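You operate a simulated robot arm through the tools that you are given. There is no shell and no other tool.

The job below is to be done with a simulated two-armed robot. You get a single attempt, and the scene is never put back.

Task
Match the roll and lift knobs to the setting screen, then seam the can on the lifter.
Fine: the grease knob and the other cans stay as they are.

Only the result counts: the job must be done as asked and must still hold three seconds after the hand-in. Knocking over, shifting, dropping, spilling or breaking anything else fails it.

Robot
Two 7-joint arms with fingered hands on one trunk that stands fixed in place. Base frame: the origin is at the foot of the trunk, x ahead of it, y to its left, z up. Units: mm, degrees, N and s.
The left shoulder is at [70, 157, 1214], the right one opposite. With the tool pointing down near the work surface each hand reaches from about 320 to 900 mm from the base axis, measured 20 degrees to its own side. Payload 5 kg a hand.
The tool frame of a hand sits at the grasp point between the pads (the TCP): z along the fingers, y along the line on which they close. The tips reach 31 mm beyond it. The gripper opens to 156 mm. The gripper's body begins 88 mm behind the TCP. The gripper is a hand of 4 fingers: y runs from the thumb to the fingers, the wrist lies at [0, 0, -249] in the tool frame, and closing takes about 1.5 s.
Orientation is told as [roll, pitch, yaw] about the base's x, y, z axes, in that order, counted from this pose: with the fingers straight down and closing along the base's y, the tool's x points along the base's -x, its y along +y and its z along -z.

Tools
- The arms move only by the tool step_arm. It takes "left_series", "right_series" or both (then of equal length, played together; a hand with none holds still); each is a list that holds one entry, the list of rows, each a list of 7 numbers: the shift along the tool's x, y, z in units of 50 mm (1.0 is 50 mm), then the turn, a rotation vector about the tool's x, y, z in units of 8 degrees (1.0 is 8 degrees), then the gripper command, from -1 (fully open) to 1 (shut), values between in proportion. In form: [[[dx, dy, dz, rx, ry, rz, grip], ...]]. A call has 1 to 20 rows; each row shifts and turns the commanded pose from where the row before left it, along the tool's axes as they then stand. A call with a number of a shift or a turn outside -1 to 1 is refused whole. Rows are played at 5 a second. More than 50 mm and 8.6 degrees between two rows, or a gripper value outside its range, and nothing of the call is played. Where a pose cannot be reached the arm comes as near as it can. A force on the tool above 40 N (or 10 N above the force at the start of the call, whichever is more), or a blocked arm, ends the call early, and 0.2 s more pass. Each finger travels about 108 mm/s and halts on what it meets, pressing with about 30 N; the grip force reading is that of the motor and also rises with nothing between the fingers. The clock runs only during rows and for 0.2 s after the last one: add rows that do not move to give the fingers time. The reply holds the time, the measured pose of the TCP, the force on the tool along the base axes, the opening and the grip force, in the units named above and with some noise, with the torque about the TCP (base axes, N m) and any sound that the robot's microphone picked up.
- Cameras (640 x 400 px; columns grow to the right, rows downward): "scene" is now at [138.8, -6.9, 1446.2]; the picture's right is [-0.06, -1.00, 0.00], its down [-0.55, 0.03, -0.84] and it looks along [0.83, -0.05, -0.55] (base axes); focal length 370 px, centre (320, 200). "left" rides on the left gripper at [-72, 2, -111] in its tool frame; the picture's right is [-0.02, -1.00, 0.00], its down [0.84, -0.02, -0.54] and it looks along [0.54, -0.01, 0.84] (tool axes); focal length 234 px, centre (320, 200). "right" rides on the right gripper at [72, 2, -111] in its tool frame; the picture's right is [-0.02, 1.00, 0.00], its down [-0.84, -0.02, -0.54] and it looks along [-0.54, -0.01, 0.84] (tool axes); focal length 234 px, centre (320, 200).
- capture(camera): a new picture of that camera. No time passes.
- lift_body(by): slides the trunk up (or, below 0, down) by that many mm; the arms and the scene camera ride with it, the base frame stays. It gives what a move gives, with no picture.
- preshape(shape, hand): the hand has 4 fingers and takes this shape, open, in about a second: jaw (thumb against the fingers, like two jaws); tri (thumb and two fingers); tip (a fingertip pinch); poke (one finger out to press); point (the index stretched); flat (the hand flat); cup (the hand cupped); fist (a fist). The gripper value then closes the fingers along that shape, each until it touches; the sizes above hold for jaw. It gives what a move gives, with no picture.
- head_to(pan, tilt): turns the head with the scene camera to pan (to the left, within 86 degrees either way) and tilt (down, from -29 to 69), counted from straight ahead of the robot. It gives what a move gives.
- pixel_to_xyz(camera, pixels): for up to 12 pixels [column, row] of the newest picture of that camera ("zoom" is the newest enlarged one), the place [x, y, z] in the base frame of the surface seen there, good to about 2 mm. No time passes.
- inspect(camera, box): a new picture of the part [left, top, right, bottom] of that camera's present view, enlarged. No time passes.
- close_job(): hands the job in; it is judged then, once.

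Unless the task says otherwise, let go and move clear before handing in.

The tools are called as a command line: name --argument value ..., lists and objects as JSON in quotes. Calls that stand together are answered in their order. step_arm: Moves the arms, as the interface text tells. Its arguments: {"type":"object","properties":{"left_series":{"type":"array"},"right_series":{"type":"array"}},"required":[]} The other tools are called the same way: lift_body (by) slides the trunk up or down; preshape (shape, hand) gives the hand a shape; head_to (pan, tilt) turns the head that bears the scene camera; capture (camera) takes a picture; pixel_to_xyz (camera, pixels) gives the place of the surface under pixels of a picture; inspect (camera, box) takes an enlarged picture of a part of a camera's view; close_job () hands the job in.

At the start:

```text
time_s: 0.0
left_tool_pos: [658.3, 339.3, 1104.2]
left_tcp_rot: [0.0, 0.0, 0.0]
left_force: [-0.8, 0.1, 0.0]
left_wrist_torque: [-0.02, -0.02, -0.02]
left_grip_width: 156.0
left_finger_force: 0.0
left_shape: jaw
right_tool_pos: [568.7, -238.9, 1144.1]
right_tcp_rot: [0.1, 0.0, 0.0]
right_force: [-0.3, 0.6, 0.3]
right_wrist_torque: [0.01, 0.0, 0.02]
right_grip_width: 155.9
right_finger_force: 0.0
right_shape: jaw
trunk travel left (down, up): [-600.0, 340.0]
head pan, tilt: [-3.2, 33.3]
```

scene: 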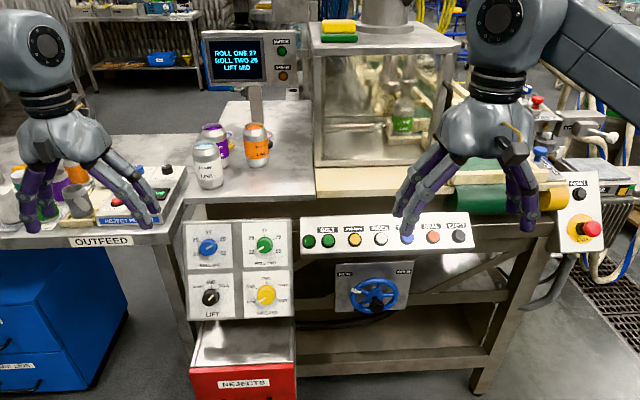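
right: 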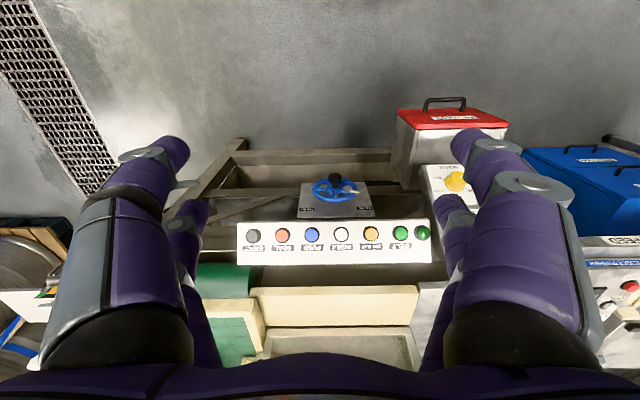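
left: 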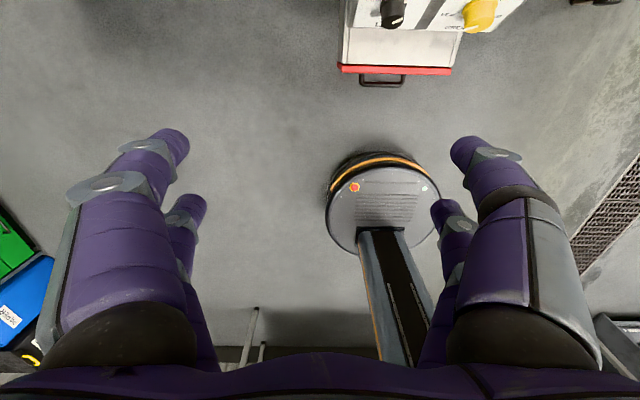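

The scene shows a setting screen near (238,60), four knobs around (208,247), (264,245), (210,297), (266,294), and a button row at y≈235. I'll zoom in to read them before moving.

inspect --camera "scene" --box '[200, 25, 310, 95]'

inspect --camera "scene" --box '[180, 215, 300, 325]'

inspect --camera "scene" --box '[295, 205, 485, 320]'

inspect --camera "scene" --box '[310, 20, 470, 190]'

inspect --camera "scene" --box '[530, 80, 640, 260]'

```text
5.71 times, centred on (255, 60) of scene
```

zoom: 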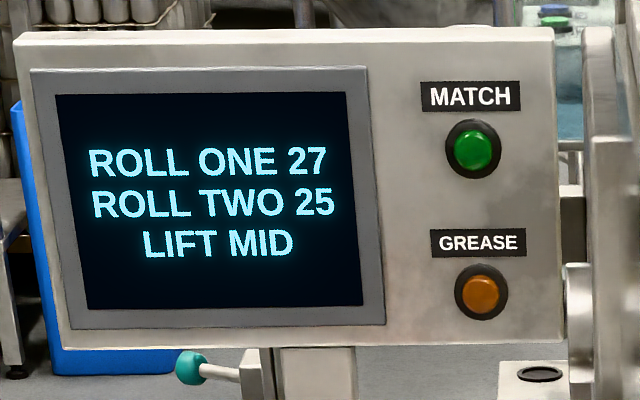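

```text
3.64 times, centred on (240, 270) of scene
```

zoom: 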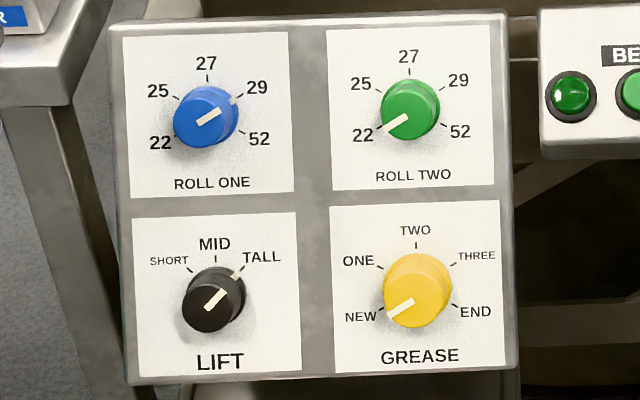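

```text
3.37 times, centred on (390, 262) of scene
```

zoom: 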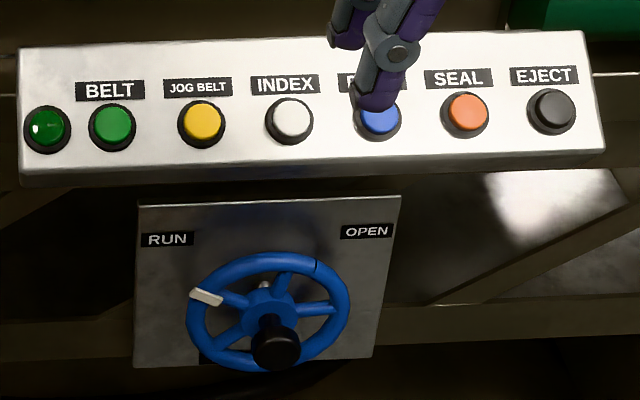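

```text
2.35 times, centred on (390, 105) of scene
```

zoom: 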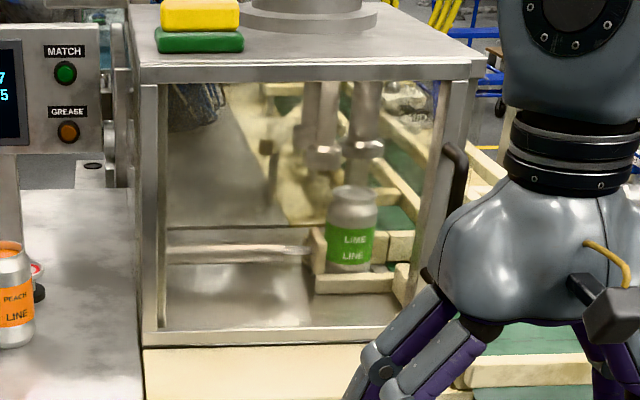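

```text
2.22 times, centred on (585, 170) of scene
```

zoom: 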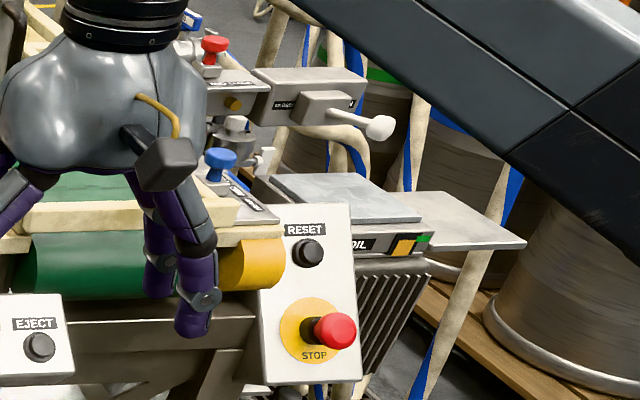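

The screen reads ROLL ONE 27, ROLL TWO 25, LIFT MID; the knobs now stand at 29, 22 and TALL. The right hand hides the blue button label (near 407,238), so I'll measure what I can and draw the right hand back for a clearer view.

pixel_to_xyz --camera "scene" --pixels '[[208, 247], [264, 245], [210, 297], [266, 294], [188, 222], [290, 218], [188, 318], [293, 316], [382, 240], [434, 239], [459, 236], [375, 305]]'

step_arm --right_series '[[[0.8, -0.8, -0.4, 0, 0, 0, -1], [0.8, -0.8, -0.4, 0, 0, 0, -1], [0.8, -0.8, -0.2, 0, 0, 0, -1], [0.6, -0.8, 0, 0, 0, 0, -1], [0, 0, 0, 0, 0, 0, -1]]]'

capture --camera "scene"

```text
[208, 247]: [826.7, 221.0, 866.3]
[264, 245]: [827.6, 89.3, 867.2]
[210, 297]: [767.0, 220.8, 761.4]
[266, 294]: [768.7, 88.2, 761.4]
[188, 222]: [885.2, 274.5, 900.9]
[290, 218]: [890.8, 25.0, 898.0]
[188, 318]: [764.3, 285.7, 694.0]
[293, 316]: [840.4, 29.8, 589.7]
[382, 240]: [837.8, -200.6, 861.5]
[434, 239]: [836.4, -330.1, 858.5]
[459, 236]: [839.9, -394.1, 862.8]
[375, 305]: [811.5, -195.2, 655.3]
```

```text
refused: row 1 steps farther than a row can; nothing moved
```

```text
taken
```

scene: 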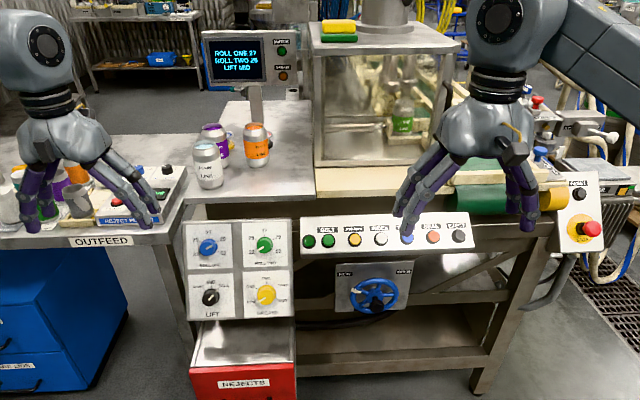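

The call was refused because each row's combined shift exceeded 50 mm. I'll repeat the retreat of the right hand with smaller rows.

step_arm --right_series '[[[0.6, -0.6, -0.3, 0, 0, 0, -1], [0.6, -0.6, -0.3, 0, 0, 0, -1], [0.6, -0.6, -0.3, 0, 0, 0, -1], [0.6, -0.6, 0, 0, 0, 0, -1], [0.6, -0.6, 0, 0, 0, 0, -1], [0, 0, 0, 0, 0, 0, -1]]]'

capture --camera "scene"

```text
time_s: 1.6
left_tool_pos: [655.8, 338.7, 1105.4]
left_tcp_rot: [0.0, -0.1, 0.0]
left_force: [-0.7, -0.1, 0.5]
left_wrist_torque: [0.01, -0.03, -0.01]
left_grip_width: 156.0
left_finger_force: 0.0
left_shape: jaw
right_tool_pos: [414.0, -381.4, 1117.6]
right_tcp_rot: [-0.1, 11.0, 0.1]
right_force: [-1.1, 0.2, 0.5]
right_wrist_torque: [0.0, -0.03, -0.01]
right_grip_width: 155.7
right_finger_force: 0.1
right_shape: jaw
right hand out of reach, approached as far as the arm can: row 5
trunk travel left (down, up): [-600.0, 340.0]
head pan, tilt: [-3.2, 33.3]
stopped in row 6 (right hand): the arm was blocked; the commanded pose is now the measured one
```

```text
taken
```

scene: 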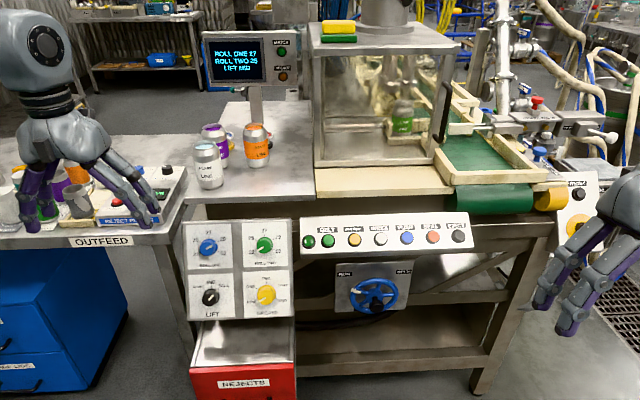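

inspect --camera "scene" --box '[300, 15, 470, 190]'

inspect --camera "scene" --box '[295, 205, 485, 320]'

inspect --camera "scene" --box '[430, 70, 600, 220]'

inspect --camera "scene" --box '[180, 100, 320, 200]'

inspect --camera "scene" --box '[0, 130, 190, 250]'

```text
2.29 times, centred on (385, 102) of scene
```

zoom: 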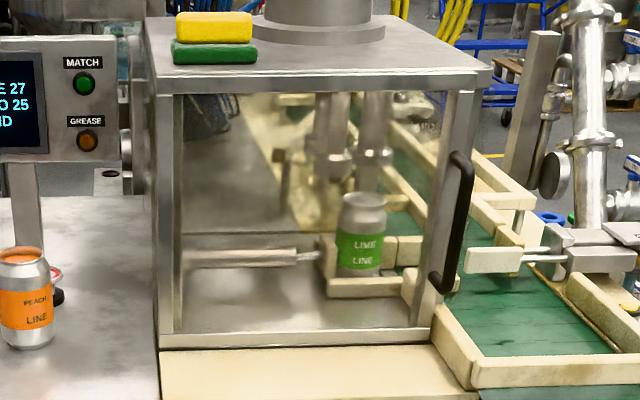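

```text
3.37 times, centred on (390, 262) of scene
```

zoom: 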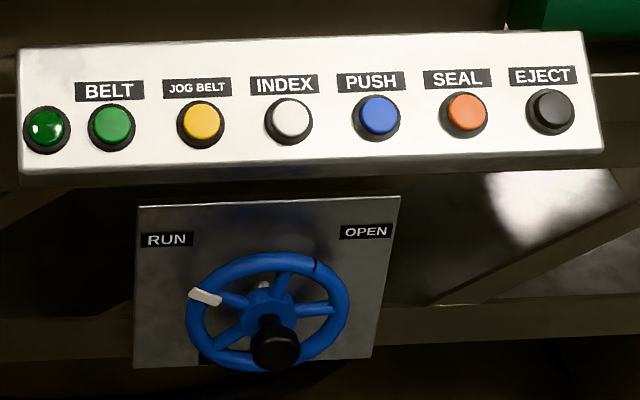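

```text
2.67 times, centred on (515, 145) of scene
```

zoom: 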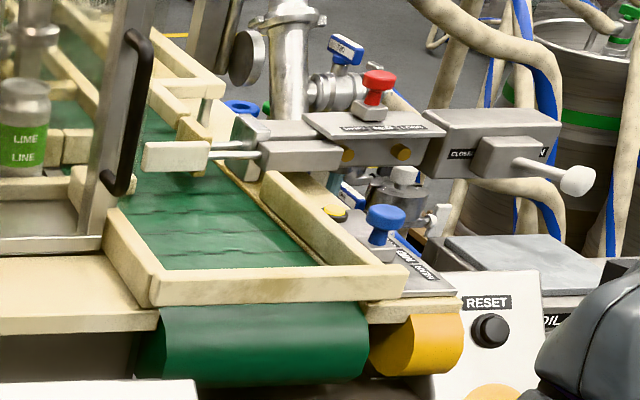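

```text
4.00 times, centred on (250, 150) of scene
```

zoom: 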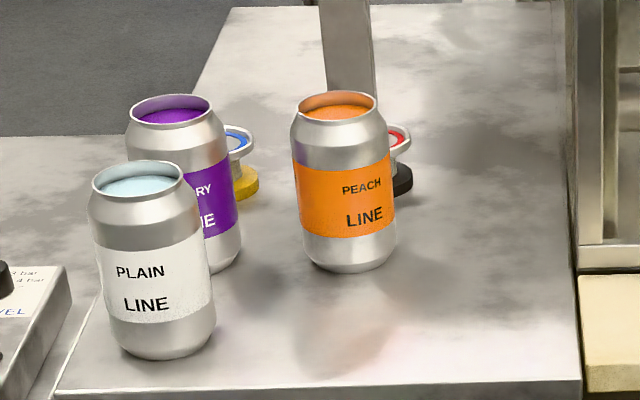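

```text
3.33 times, centred on (95, 190) of scene
```

zoom: 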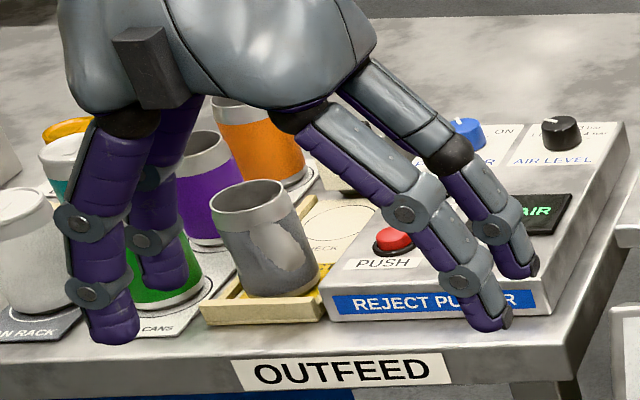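

The right hand is now clear: the buttons read BELT, JOG BELT, INDEX, PUSH, SEAL, EJECT, and the wheel lies between RUN and OPEN. I'll zoom harder on the wheel, the can on the lifter, lamps and the stop box, and measure the knob panel.

inspect --camera "scene" --box '[330, 255, 420, 320]'

inspect --camera "scene" --box '[365, 60, 445, 150]'

inspect --camera "scene" --box '[265, 30, 305, 90]'

inspect --camera "scene" --box '[545, 165, 625, 245]'

inspect --camera "scene" --box '[180, 215, 300, 325]'

pixel_to_xyz --camera "zoom" --pixels '[[205, 118], [400, 122], [208, 300], [402, 305], [140, 60], [280, 60], [470, 60], [470, 190], [280, 350], [145, 360], [310, 120], [310, 290]]'

```text
6.15 times, centred on (375, 288) of scene
```

zoom: 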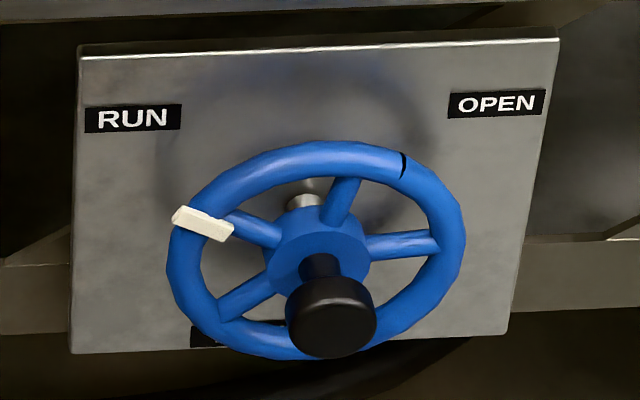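

```text
4.44 times, centred on (405, 105) of scene
```

zoom: 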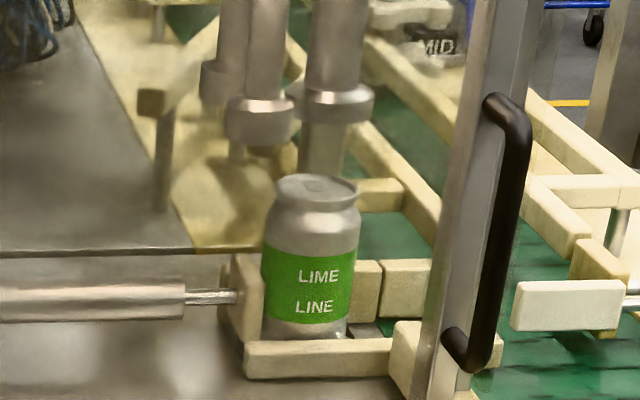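

```text
6.67 times, centred on (285, 60) of scene
```

zoom: 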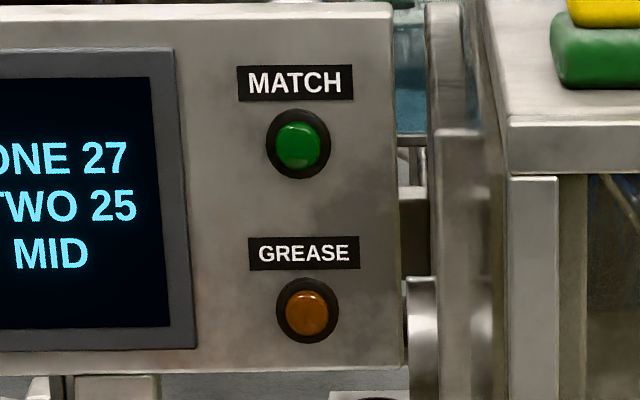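

```text
5.00 times, centred on (585, 205) of scene
```

zoom: 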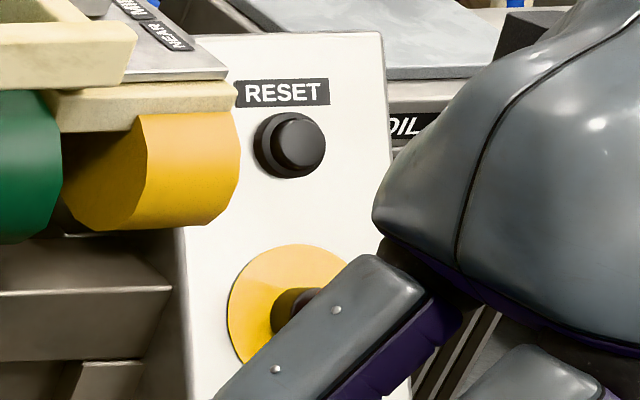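

```text
3.64 times, centred on (240, 270) of scene
```

zoom: 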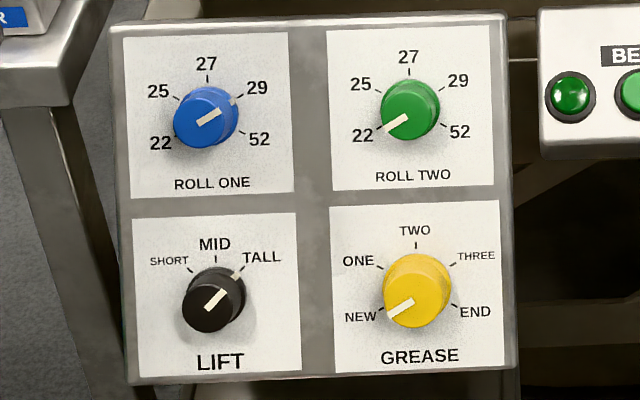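

```text
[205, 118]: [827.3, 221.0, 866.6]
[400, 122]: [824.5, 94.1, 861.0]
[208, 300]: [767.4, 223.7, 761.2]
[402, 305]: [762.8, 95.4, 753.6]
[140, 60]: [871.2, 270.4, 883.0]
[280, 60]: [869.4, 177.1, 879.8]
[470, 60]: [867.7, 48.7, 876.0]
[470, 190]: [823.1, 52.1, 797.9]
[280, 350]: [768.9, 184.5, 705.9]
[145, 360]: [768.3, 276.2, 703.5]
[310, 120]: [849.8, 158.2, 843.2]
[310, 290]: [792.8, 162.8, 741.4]
```

The wheel tab (zoom 205,222) sits on the RUN side, the guard seems closed, and the LIME can with lid stands on the lifter. Knob faces stand 30 mm off a panel whose normal is (-0.867, 0, 0.497), so I'll pitch the left hand to face it and look with the wrist camera.

pixel_to_xyz --camera "scene" --pixels '[[100, 240], [175, 228], [190, 197], [250, 199], [308, 197], [140, 190], [205, 180], [320, 170], [420, 192], [308, 222], [470, 218], [470, 250]]'

step_arm --left_series '[[[0.3, -0.5, 0, 0, -1, 0, -1], [0.3, -0.5, 0, 0, -1, 0, -1], [0.3, -0.5, 0, 0, -1, 0, -1], [0.3, -0.5, 0, 0, -1, 0, -1], [0, 0, 0, 0, -1, 0, -1], [0, 0, 0, 0, -1, 0, -1], [0, 0, 0, 0, -1, 0, -1], [0, 0, 0, 0, -0.5, 0, -1], [0, 0, 0, 0, 0, 0, -1]]]'

capture --camera "left"

capture --camera "scene"

```text
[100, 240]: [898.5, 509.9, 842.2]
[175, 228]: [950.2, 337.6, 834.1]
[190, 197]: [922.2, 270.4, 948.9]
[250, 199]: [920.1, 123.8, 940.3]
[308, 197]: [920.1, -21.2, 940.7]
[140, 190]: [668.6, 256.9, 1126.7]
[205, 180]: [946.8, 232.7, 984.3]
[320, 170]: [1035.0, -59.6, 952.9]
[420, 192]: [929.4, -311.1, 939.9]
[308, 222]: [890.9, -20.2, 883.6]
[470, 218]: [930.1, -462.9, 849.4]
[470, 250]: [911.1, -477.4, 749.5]
```

```text
time_s: 3.6
left_tool_pos: [599.9, 240.4, 1092.8]
left_tcp_rot: [-0.1, -60.0, 0.1]
left_force: [0.6, -0.3, -0.4]
left_wrist_torque: [-0.01, 0.02, 0.02]
left_grip_width: 155.7
left_finger_force: 0.1
left_shape: jaw
right_tool_pos: [414.8, -382.0, 1117.1]
right_tcp_rot: [-0.1, 11.0, 0.0]
right_force: [0.4, 0.8, 0.6]
right_wrist_torque: [-0.01, -0.01, 0.02]
right_grip_width: 156.0
right_finger_force: 0.0
right_shape: jaw
trunk travel left (down, up): [-600.0, 340.0]
head pan, tilt: [-3.2, 33.3]
```

```text
taken
```

left: 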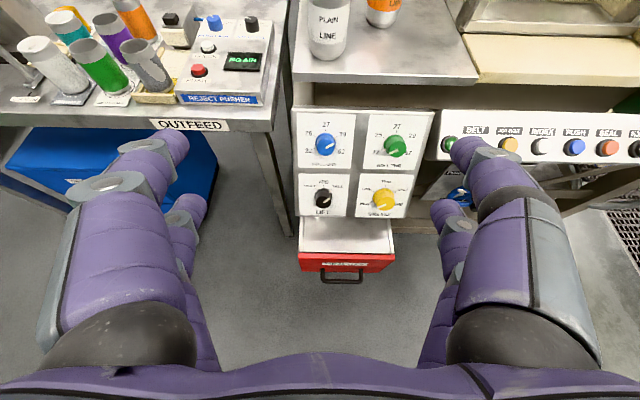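

```text
taken
```

scene: 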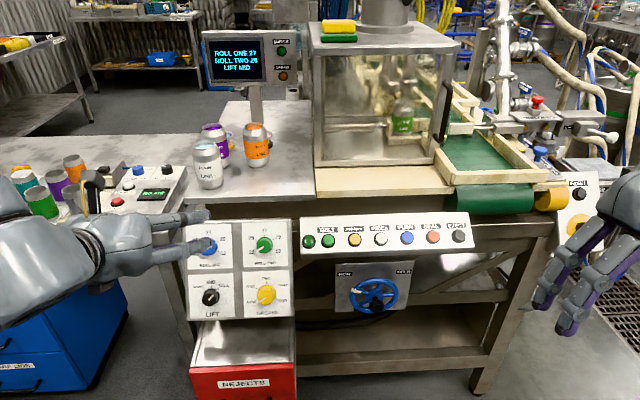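

The wrist camera now faces the panel (knobs at (325,145), (395,146), (323,198), (384,199)). I'll bring the left hand in front of ROLL ONE, staying about 100 mm off it, and set the opening to about 80 mm.

step_arm --left_series '[[[0.4, -0.1, 0.8, 0, 0, 0, -0.5], [0.4, -0.1, 0.8, 0, 0, 0, 0], [0.4, -0.1, 0.8, 0, 0, 0, 0], [0.4, -0.1, 0.8, 0, 0, 0, 0], [0.06, 0, 0.4, 0, 0, 0, 0], [0, 0, 0, 0, 0, 0, 0]]]'

capture --camera "left"

inspect --camera "left" --box '[240, 120, 460, 280]'

```text
time_s: 5.0
left_tool_pos: [713.9, 219.3, 929.8]
left_tcp_rot: [-0.1, -60.1, 0.2]
left_force: [0.9, -0.6, -0.6]
left_wrist_torque: [0.0, -0.01, -0.01]
left_grip_width: 78.7
left_finger_force: 0.1
left_shape: jaw
right_tool_pos: [415.2, -381.7, 1117.2]
right_tcp_rot: [-0.1, 11.1, 0.0]
right_force: [-0.6, 0.3, 0.0]
right_wrist_torque: [-0.02, 0.01, 0.0]
right_grip_width: 155.7
right_finger_force: 0.1
right_shape: jaw
trunk travel left (down, up): [-600.0, 340.0]
head pan, tilt: [-3.2, 33.3]
```

```text
taken
```

left: 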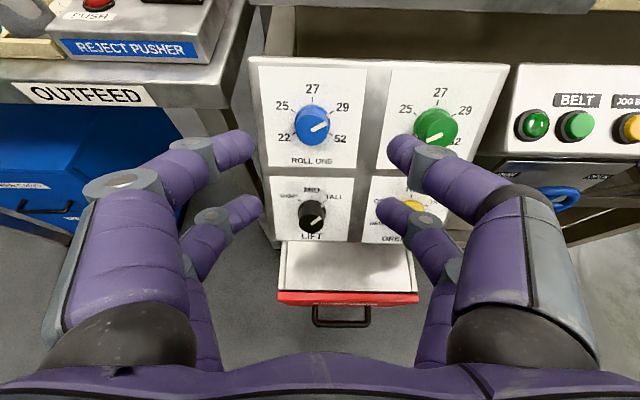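

```text
2.50 times, centred on (350, 200) of left
```

zoom: 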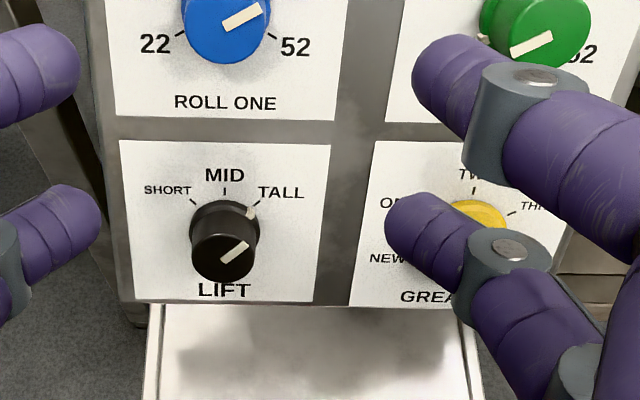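

I can see finger tips at rows ~148 and ~212 on both sides, so the fingers will cage a knob of this size. I'll zoom on the dial faces and measure the knob centre accurately.

inspect --camera "left" --box '[255, 70, 375, 170]'

pixel_to_xyz --camera "left" --pixels '[[312, 127], [303, 128], [322, 128], [312, 118], [312, 137], [312, 204], [437, 127], [265, 72], [360, 72], [265, 160], [360, 160], [312, 165]]'

```text
4.00 times, centred on (315, 120) of left
```

zoom: 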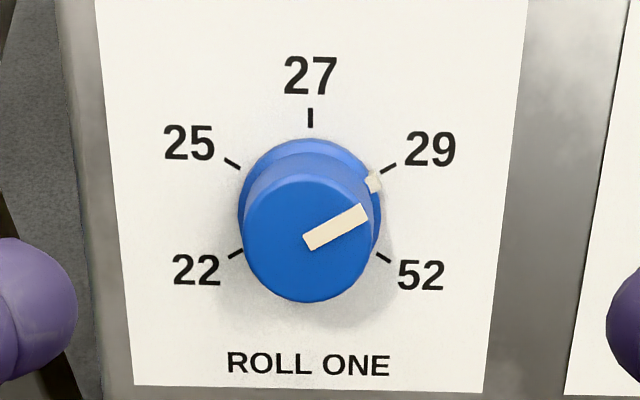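

```text
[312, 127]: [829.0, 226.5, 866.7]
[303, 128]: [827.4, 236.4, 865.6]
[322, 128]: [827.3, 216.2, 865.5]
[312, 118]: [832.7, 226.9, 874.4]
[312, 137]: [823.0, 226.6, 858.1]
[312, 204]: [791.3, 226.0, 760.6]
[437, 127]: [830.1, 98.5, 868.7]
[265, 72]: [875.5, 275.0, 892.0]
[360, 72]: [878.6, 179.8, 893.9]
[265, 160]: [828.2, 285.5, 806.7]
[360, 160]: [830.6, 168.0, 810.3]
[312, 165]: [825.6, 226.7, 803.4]
```

The ROLL ONE face centre is at about [827, 226.5, 864] (zoom ellipse centre (308,240)), ticks are 60° apart, and the diameter is about 34 mm. I'll shift 7 mm in y and advance 80 mm, then check.

step_arm --left_series '[[[0, 0.144, 0.4, 0, 0, 0, 0], [0, 0, 0.4, 0, 0, 0, 0], [0, 0, 0.4, 0, 0, 0, 0], [0, 0, 0.4, 0, 0, 0, 0], [0, 0, 0, 0, 0, 0, 0]]]'

capture --camera "left"

capture --camera "scene"

```text
time_s: 6.2
left_tool_pos: [782.0, 225.2, 888.9]
left_tcp_rot: [0.0, -60.0, 0.0]
left_force: [0.2, 0.7, 0.4]
left_wrist_torque: [0.0, 0.01, -0.02]
left_grip_width: 78.7
left_finger_force: 0.0
left_shape: jaw
right_tool_pos: [415.7, -382.6, 1118.0]
right_tcp_rot: [-0.1, 11.0, 0.0]
right_force: [0.6, 0.3, 0.3]
right_wrist_torque: [0.01, -0.04, 0.05]
right_grip_width: 156.1
right_finger_force: 0.0
right_shape: jaw
trunk travel left (down, up): [-600.0, 340.0]
head pan, tilt: [-3.2, 33.3]
```

```text
taken
```

left: 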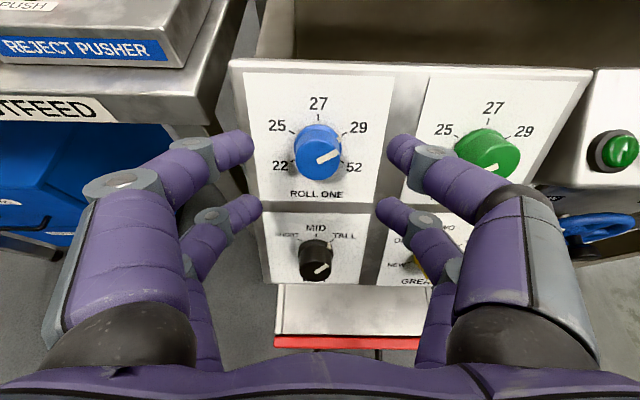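

```text
taken
```

scene: 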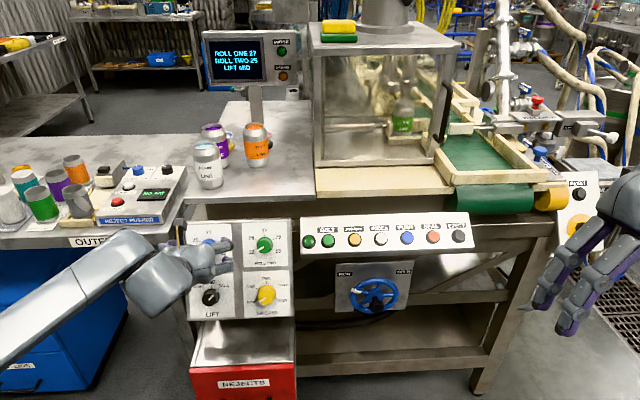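

The knob (318,152) is centred between the tips (253 and 388). I'll advance 43 mm more, leaving tips about 6 mm off the panel, and then close on it.

step_arm --left_series '[[[0, 0.01, 0.3, 0, 0, 0, 0], [0, 0, 0.3, 0, 0, 0, 0], [0, 0, 0.26, 0, 0, 0, 0], [0, 0, 0, 0, 0, 0, 0]]]'

capture --camera "left"

```text
time_s: 7.2
left_tool_pos: [820.2, 226.8, 868.1]
left_tcp_rot: [0.0, -60.0, 0.0]
left_force: [0.0, -0.9, 0.0]
left_wrist_torque: [0.01, -0.01, 0.04]
left_grip_width: 78.8
left_finger_force: 0.0
left_shape: jaw
right_tool_pos: [415.5, -382.6, 1116.7]
right_tcp_rot: [-0.1, 11.1, 0.1]
right_force: [0.6, 0.5, 1.2]
right_wrist_torque: [0.02, 0.0, 0.01]
right_grip_width: 155.8
right_finger_force: 0.0
right_shape: jaw
trunk travel left (down, up): [-600.0, 340.0]
head pan, tilt: [-3.2, 33.3]
```

```text
taken
```

left: 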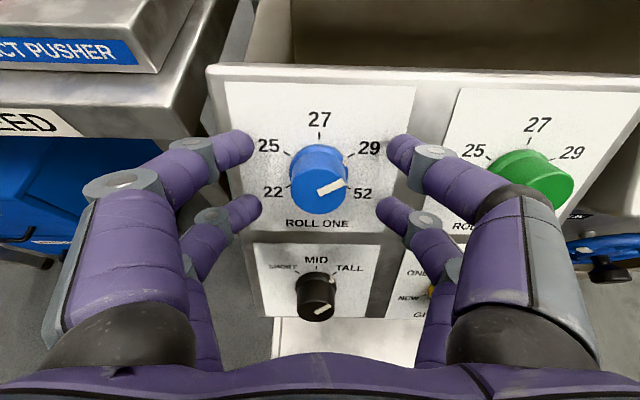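

The knob sits at (319,180) in the middle of the four tips. I'll close the fingers now with stationary rows.

step_arm --left_series '[[[0, 0, 0, 0, 0, 0, 1], [0, 0, 0, 0, 0, 0, 1], [0, 0, 0, 0, 0, 0, 1], [0, 0, 0, 0, 0, 0, 1], [0, 0, 0, 0, 0, 0, 1], [0, 0, 0, 0, 0, 0, 1]]]'

capture --camera "left"

```text
time_s: 8.6
left_tool_pos: [821.9, 227.8, 866.3]
left_tcp_rot: [0.0, -59.9, 0.1]
left_force: [2.9, 4.2, -2.9]
left_wrist_torque: [0.05, 0.02, 0.06]
left_grip_width: 0.1
left_finger_force: 29.8
left_shape: jaw
right_tool_pos: [416.2, -381.5, 1117.2]
right_tcp_rot: [-0.1, 11.1, 0.0]
right_force: [0.0, -0.1, 1.3]
right_wrist_torque: [0.02, 0.01, 0.06]
right_grip_width: 155.9
right_finger_force: 0.0
right_shape: jaw
trunk travel left (down, up): [-600.0, 340.0]
head pan, tilt: [-3.2, 33.3]
```

```text
taken
```

left: 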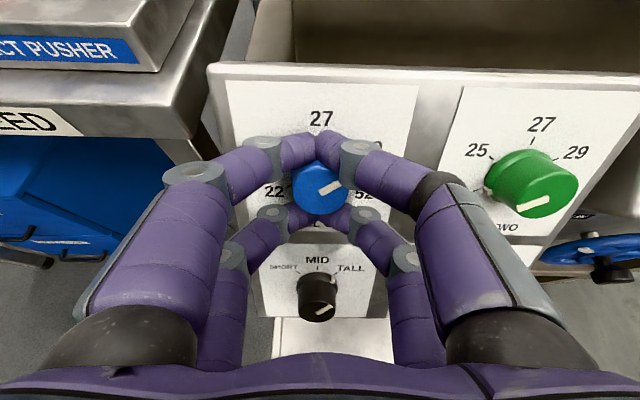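

The fingers closed fully (0.1 mm), meeting above (315,140) and below (320,215) the knob, so this four-finger cage isn't gripping it. I'll open, back off 60 mm and look at the fingertip-pinch shape instead.

step_arm --left_series '[[[0, 0, 0, 0, 0, 0, 0], [0, 0, 0, 0, 0, 0, 0], [0, 0, 0, 0, 0, 0, 0], [0, 0, 0, 0, 0, 0, 0], [0, 0, -0.6, 0, 0, 0, 0], [0, 0, -0.6, 0, 0, 0, 0], [0, 0, -0.6, 0, 0, 0, 0], [0, 0, -0.6, 0, 0, 0, 0], [0, 0, 0, 0, 0, 0, 0]]]'

capture --camera "left"

```text
time_s: 10.6
left_tool_pos: [713.6, 227.7, 927.7]
left_tcp_rot: [0.0, -60.0, 0.0]
left_force: [0.1, 0.7, -0.9]
left_wrist_torque: [-0.02, 0.01, 0.01]
left_grip_width: 77.3
left_finger_force: 0.1
left_shape: jaw
right_tool_pos: [415.5, -382.0, 1117.1]
right_tcp_rot: [-0.1, 11.1, 0.0]
right_force: [-0.1, 0.4, -0.4]
right_wrist_torque: [0.01, 0.02, 0.02]
right_grip_width: 156.0
right_finger_force: 0.1
right_shape: jaw
trunk travel left (down, up): [-600.0, 340.0]
head pan, tilt: [-3.2, 33.3]
```

```text
taken
```

left: 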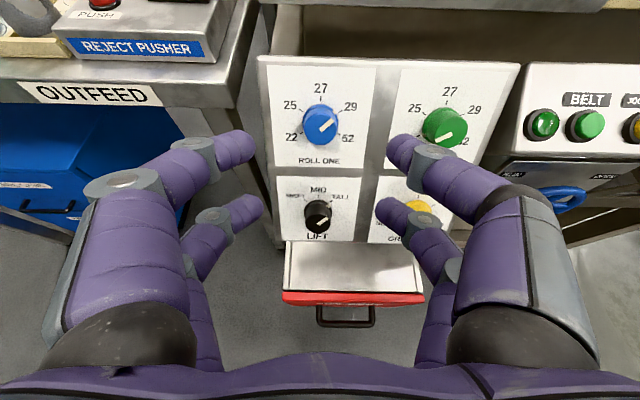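

The hand is clear again, 120 mm back. I'll take the tip shape and see where its fingers lie.

preshape --shape "tip" --hand "left"

capture --camera "left"

inspect --camera "left" --box '[260, 70, 380, 170]'

capture --camera "scene"

```text
time_s: 11.5
left_tool_pos: [713.5, 228.5, 928.4]
left_tcp_rot: [-0.1, -59.9, 0.1]
left_force: [0.4, 0.3, 0.1]
left_wrist_torque: [0.02, 0.01, 0.02]
left_grip_width: 156.0
left_finger_force: 0.2
left_shape: tip
right_tool_pos: [415.3, -382.2, 1117.0]
right_tcp_rot: [-0.2, 11.1, -0.1]
right_force: [-0.7, 0.7, -0.5]
right_wrist_torque: [-0.03, -0.02, -0.01]
right_grip_width: 156.1
right_finger_force: 0.1
right_shape: jaw
trunk travel left (down, up): [-600.0, 340.0]
head pan, tilt: [-3.2, 33.3]
```

```text
taken
```

left: 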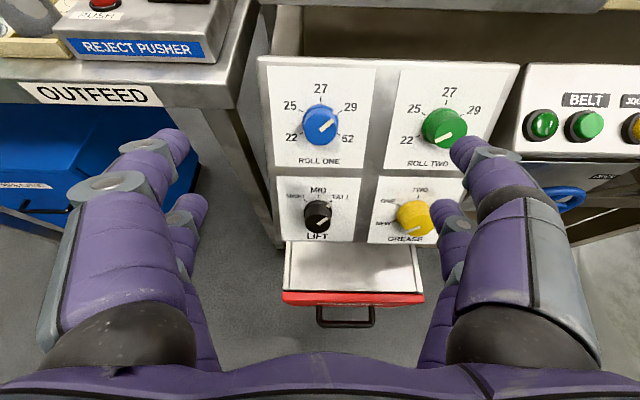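

```text
4.00 times, centred on (320, 120) of left
```

zoom: 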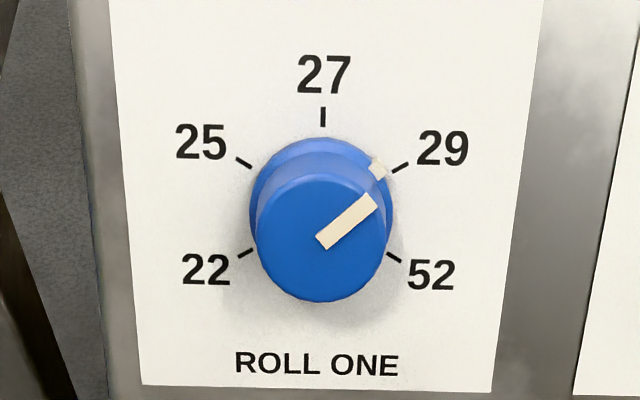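

```text
taken
```

scene: 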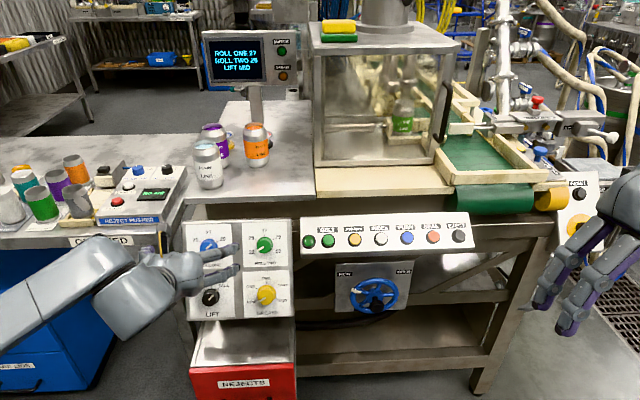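

The knob has turned a little (skirt mark at zoom (378,168), just left of the 29 tick), so it turns smoothly under contact. I'll close the tip shape in free air to see where its fingertips meet.

step_arm --left_series '[[[0, 0, 0, 0, 0, 0, 0.7], [0, 0, 0, 0, 0, 0, 0.7], [0, 0, 0, 0, 0, 0, 0.7], [0, 0, 0, 0, 0, 0, 0.7], [0, 0, 0, 0, 0, 0, 0.7], [0, 0, 0, 0, 0, 0, 0.7], [0, 0, 0, 0, 0, 0, 0.7]]]'

capture --camera "left"

```text
time_s: 13.1
left_tool_pos: [713.0, 227.9, 928.6]
left_tcp_rot: [-0.1, -59.9, 0.1]
left_force: [-0.8, 0.0, 0.2]
left_wrist_torque: [0.01, -0.03, 0.0]
left_grip_width: 23.4
left_finger_force: 0.0
left_shape: tip
right_tool_pos: [415.9, -381.9, 1116.4]
right_tcp_rot: [-0.1, 11.1, 0.0]
right_force: [0.1, 0.0, -0.3]
right_wrist_torque: [0.0, 0.01, 0.01]
right_grip_width: 155.9
right_finger_force: 0.2
right_shape: jaw
trunk travel left (down, up): [-600.0, 340.0]
head pan, tilt: [-3.2, 33.3]
```

```text
taken
```

left: 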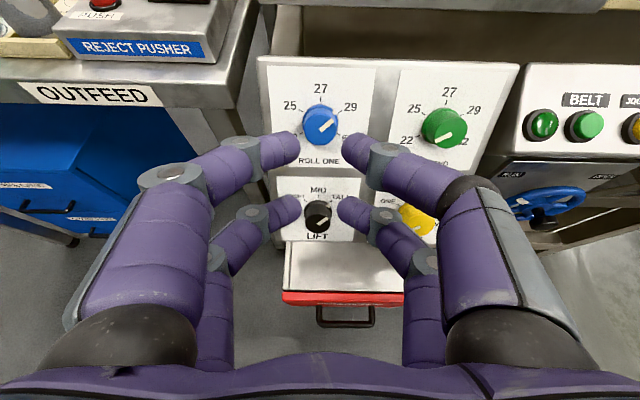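

In tip shape the four fingertips lie just as in jaw, at (288/350,148) and (290/345,210). I'll check the tri shape the same way before choosing a grip.

preshape --shape "tri" --hand "left"

step_arm --left_series '[[[0, 0, 0, 0, 0, 0, 0.7], [0, 0, 0, 0, 0, 0, 0.7], [0, 0, 0, 0, 0, 0, 0.7], [0, 0, 0, 0, 0, 0, 0.7], [0, 0, 0, 0, 0, 0, 0.7], [0, 0, 0, 0, 0, 0, 0.7], [0, 0, 0, 0, 0, 0, 0.7]]]'

capture --camera "left"

inspect --camera "scene" --box '[100, 215, 300, 335]'

```text
time_s: 14.0
left_tool_pos: [712.7, 228.2, 928.0]
left_tcp_rot: [-0.1, -60.0, 0.2]
left_force: [0.6, -0.4, -1.2]
left_wrist_torque: [-0.01, 0.0, -0.02]
left_grip_width: 156.0
left_finger_force: 0.0
left_shape: tri
right_tool_pos: [415.7, -381.2, 1116.9]
right_tcp_rot: [0.0, 11.1, 0.0]
right_force: [0.3, -0.4, -0.1]
right_wrist_torque: [0.05, 0.01, 0.01]
right_grip_width: 155.8
right_finger_force: 0.0
right_shape: jaw
trunk travel left (down, up): [-600.0, 340.0]
head pan, tilt: [-3.2, 33.3]
```

```text
time_s: 15.6
left_tool_pos: [713.5, 228.4, 929.0]
left_tcp_rot: [-0.1, -60.0, 0.1]
left_force: [-0.1, 0.6, 0.0]
left_wrist_torque: [-0.01, 0.03, 0.0]
left_grip_width: 23.9
left_finger_force: 0.1
left_shape: tri
right_tool_pos: [416.3, -381.7, 1116.8]
right_tcp_rot: [-0.1, 11.1, 0.0]
right_force: [-0.5, -0.1, -0.2]
right_wrist_torque: [0.03, 0.0, 0.0]
right_grip_width: 155.9
right_finger_force: 0.1
right_shape: jaw
trunk travel left (down, up): [-600.0, 340.0]
head pan, tilt: [-3.2, 33.3]
```

```text
taken
```

left: 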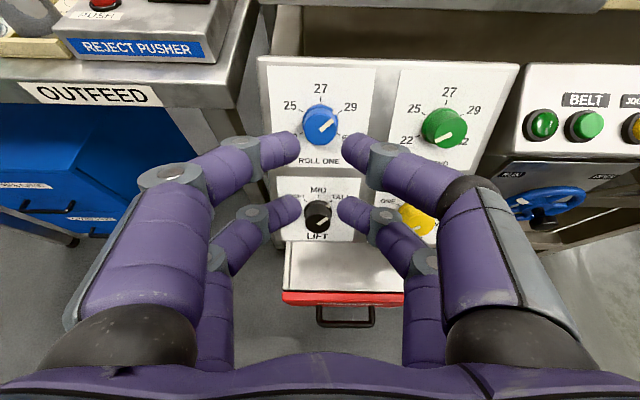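

```text
3.20 times, centred on (200, 275) of scene
```

zoom: 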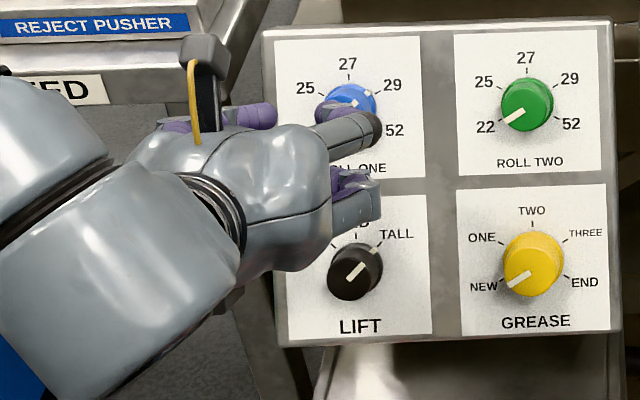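

All three shapes put the fingers in two pairs about ±22 mm along tool x, so I'll pinch the knob across its middle with the upper pair only. First I'll re-measure the three knob faces from this nearer view.

pixel_to_xyz --camera "left" --pixels '[[320, 130], [311, 130], [329, 130], [443, 128], [434, 128], [452, 128], [318, 218], [312, 218], [325, 218], [320, 160]]'

preshape --shape "jaw" --hand "left"

step_arm --left_series '[[[0.223, 0, 0.2, 0, 0, 0, -0.2], [0.223, 0, 0.2, 0, 0, 0, 0], [0, 0, 0.4, 0, 0, 0, 0], [0, 0, 0.4, 0, 0, 0, 0], [0, 0, 0.4, 0, 0, 0, 0], [0, 0, 0, 0, 0, 0, 0]]]'

capture --camera "left"

```text
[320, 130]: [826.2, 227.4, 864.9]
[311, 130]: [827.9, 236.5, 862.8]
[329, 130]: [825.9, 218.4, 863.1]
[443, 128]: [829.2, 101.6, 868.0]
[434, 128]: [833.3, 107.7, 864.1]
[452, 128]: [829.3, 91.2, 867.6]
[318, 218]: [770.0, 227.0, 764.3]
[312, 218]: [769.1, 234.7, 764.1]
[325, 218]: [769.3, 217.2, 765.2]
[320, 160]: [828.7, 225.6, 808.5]
```

```text
time_s: 16.5
left_tool_pos: [714.0, 228.2, 928.9]
left_tcp_rot: [0.0, -60.0, 0.1]
left_force: [0.0, 0.2, 0.3]
left_wrist_torque: [0.0, 0.0, 0.03]
left_grip_width: 155.7
left_finger_force: 0.1
left_shape: jaw
right_tool_pos: [415.2, -381.3, 1116.9]
right_tcp_rot: [-0.1, 11.2, 0.1]
right_force: [-0.2, -0.5, 1.1]
right_wrist_torque: [0.02, 0.03, -0.03]
right_grip_width: 155.8
right_finger_force: 0.0
right_shape: jaw
trunk travel left (down, up): [-600.0, 340.0]
head pan, tilt: [-3.2, 33.3]
```

```text
time_s: 17.9
left_tool_pos: [774.8, 227.8, 867.6]
left_tcp_rot: [-0.1, -60.0, 0.1]
left_force: [-0.3, 0.1, 0.7]
left_wrist_torque: [0.0, 0.01, -0.03]
left_grip_width: 78.5
left_finger_force: 0.1
left_shape: jaw
right_tool_pos: [416.0, -381.6, 1118.7]
right_tcp_rot: [-0.1, 11.0, 0.0]
right_force: [-0.4, 0.3, -0.2]
right_wrist_torque: [-0.02, 0.0, 0.04]
right_grip_width: 155.9
right_finger_force: 0.2
right_shape: jaw
trunk travel left (down, up): [-600.0, 340.0]
head pan, tilt: [-3.2, 33.3]
```

```text
taken
```

left: 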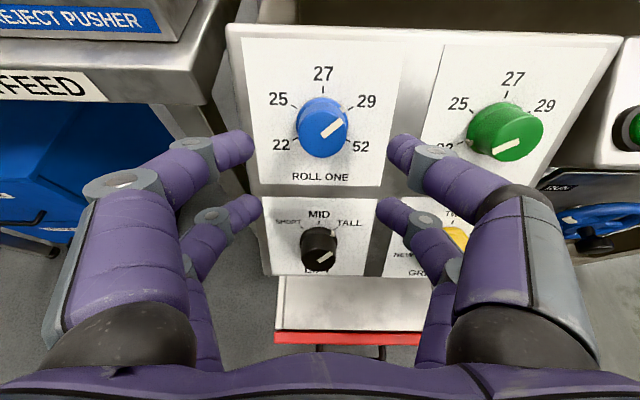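

The pose is as planned (tip row 148 will meet the knob after another 39 mm). I'll advance 39 mm and check alignment before closing.

step_arm --left_series '[[[0, -0.01, 0.27, 0, 0, 0, 0], [0, 0, 0.26, 0, 0, 0, 0], [0, 0, 0.26, 0, 0, 0, 0], [0, 0, 0, 0, 0, 0, 0]]]'

capture --camera "left"

```text
time_s: 18.9
left_tool_pos: [808.6, 227.9, 850.8]
left_tcp_rot: [-0.2, -60.0, 0.0]
left_force: [0.6, 0.6, 0.1]
left_wrist_torque: [0.0, -0.02, -0.01]
left_grip_width: 78.5
left_finger_force: 0.1
left_shape: jaw
right_tool_pos: [415.9, -381.0, 1117.0]
right_tcp_rot: [-0.1, 11.1, -0.1]
right_force: [-0.6, 0.3, 0.4]
right_wrist_torque: [0.0, 0.0, 0.0]
right_grip_width: 155.9
right_finger_force: 0.2
right_shape: jaw
trunk travel left (down, up): [-600.0, 340.0]
head pan, tilt: [-3.2, 33.3]
```

```text
taken
```

left: 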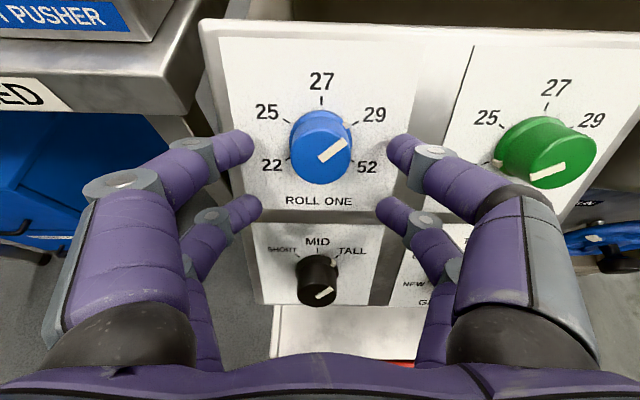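

The knob (320,148) lies right between the upper tips (row 148). I'll close on it.

step_arm --left_series '[[[0, 0, 0, 0, 0, 0, 1], [0, 0, 0, 0, 0, 0, 1], [0, 0, 0, 0, 0, 0, 1], [0, 0, 0, 0, 0, 0, 1], [0, 0, 0, 0, 0, 0, 1], [0, 0, 0, 0, 0, 0, 1]]]'

capture --camera "left"

```text
time_s: 20.3
left_tool_pos: [808.2, 228.3, 850.6]
left_tcp_rot: [-0.1, -59.9, 0.1]
left_force: [3.1, -0.3, 1.4]
left_wrist_torque: [0.01, 0.04, -0.04]
left_grip_width: 14.9
left_finger_force: 29.7
left_shape: jaw
right_tool_pos: [415.5, -382.3, 1117.5]
right_tcp_rot: [-0.1, 11.1, 0.0]
right_force: [0.4, -0.1, -0.6]
right_wrist_torque: [-0.01, 0.01, 0.0]
right_grip_width: 156.1
right_finger_force: 0.0
right_shape: jaw
trunk travel left (down, up): [-600.0, 340.0]
head pan, tilt: [-3.2, 33.3]
```

```text
taken
```

left: 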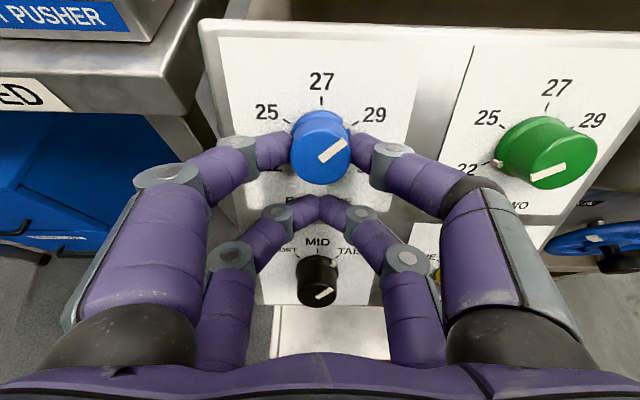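

The upper pair holds the knob firmly (rows 150, finger force 29.7 N). I'll turn it counter-clockwise 24° about the knob axis (with the TCP offset compensated) and watch the pointer.

step_arm --left_series '[[[-0.002, -0.031, 0, 0, 0, -0.5, 1], [-0.002, -0.031, 0, 0, 0, -0.5, 1], [-0.002, -0.031, 0, 0, 0, -0.5, 1], [-0.002, -0.031, 0, 0, 0, -0.5, 1], [-0.002, -0.031, 0, 0, 0, -0.5, 1], [-0.002, -0.031, 0, 0, 0, -0.5, 1], [0, 0, 0, 0, 0, 0, 1]]]'

capture --camera "left"

inspect --camera "scene" --box '[180, 215, 300, 325]'

```text
time_s: 21.9
left_tool_pos: [810.1, 218.7, 852.7]
left_tcp_rot: [-35.2, -52.2, 42.0]
left_force: [-3.4, 5.1, 3.2]
left_wrist_torque: [-0.02, -0.12, 0.23]
left_grip_width: 14.6
left_finger_force: 30.0
left_shape: jaw
right_tool_pos: [415.9, -380.0, 1118.3]
right_tcp_rot: [-0.1, 11.0, 0.0]
right_force: [-0.2, 0.0, 0.4]
right_wrist_torque: [-0.01, -0.01, -0.02]
right_grip_width: 155.7
right_finger_force: 0.0
right_shape: jaw
trunk travel left (down, up): [-600.0, 340.0]
head pan, tilt: [-3.2, 33.3]
```

```text
taken
```

left: 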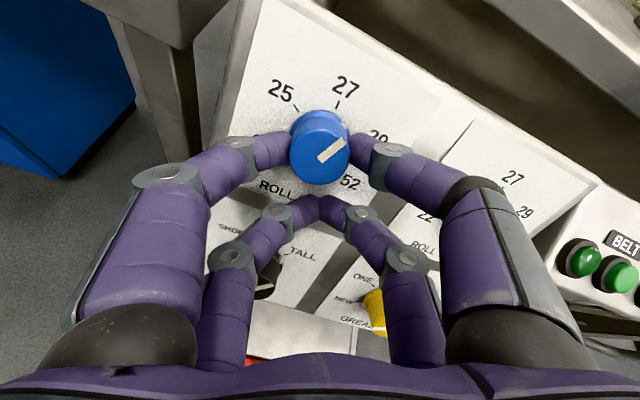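

```text
3.64 times, centred on (240, 270) of scene
```

zoom: 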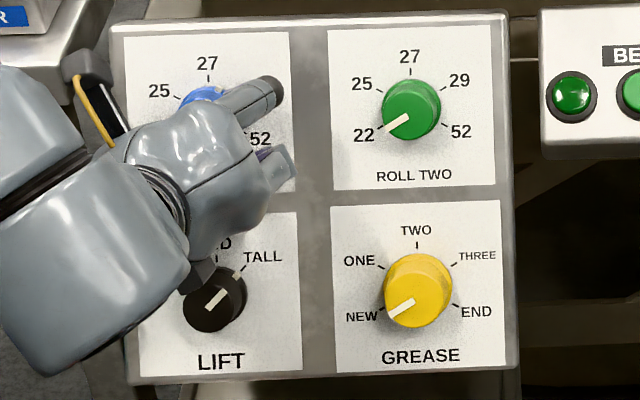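

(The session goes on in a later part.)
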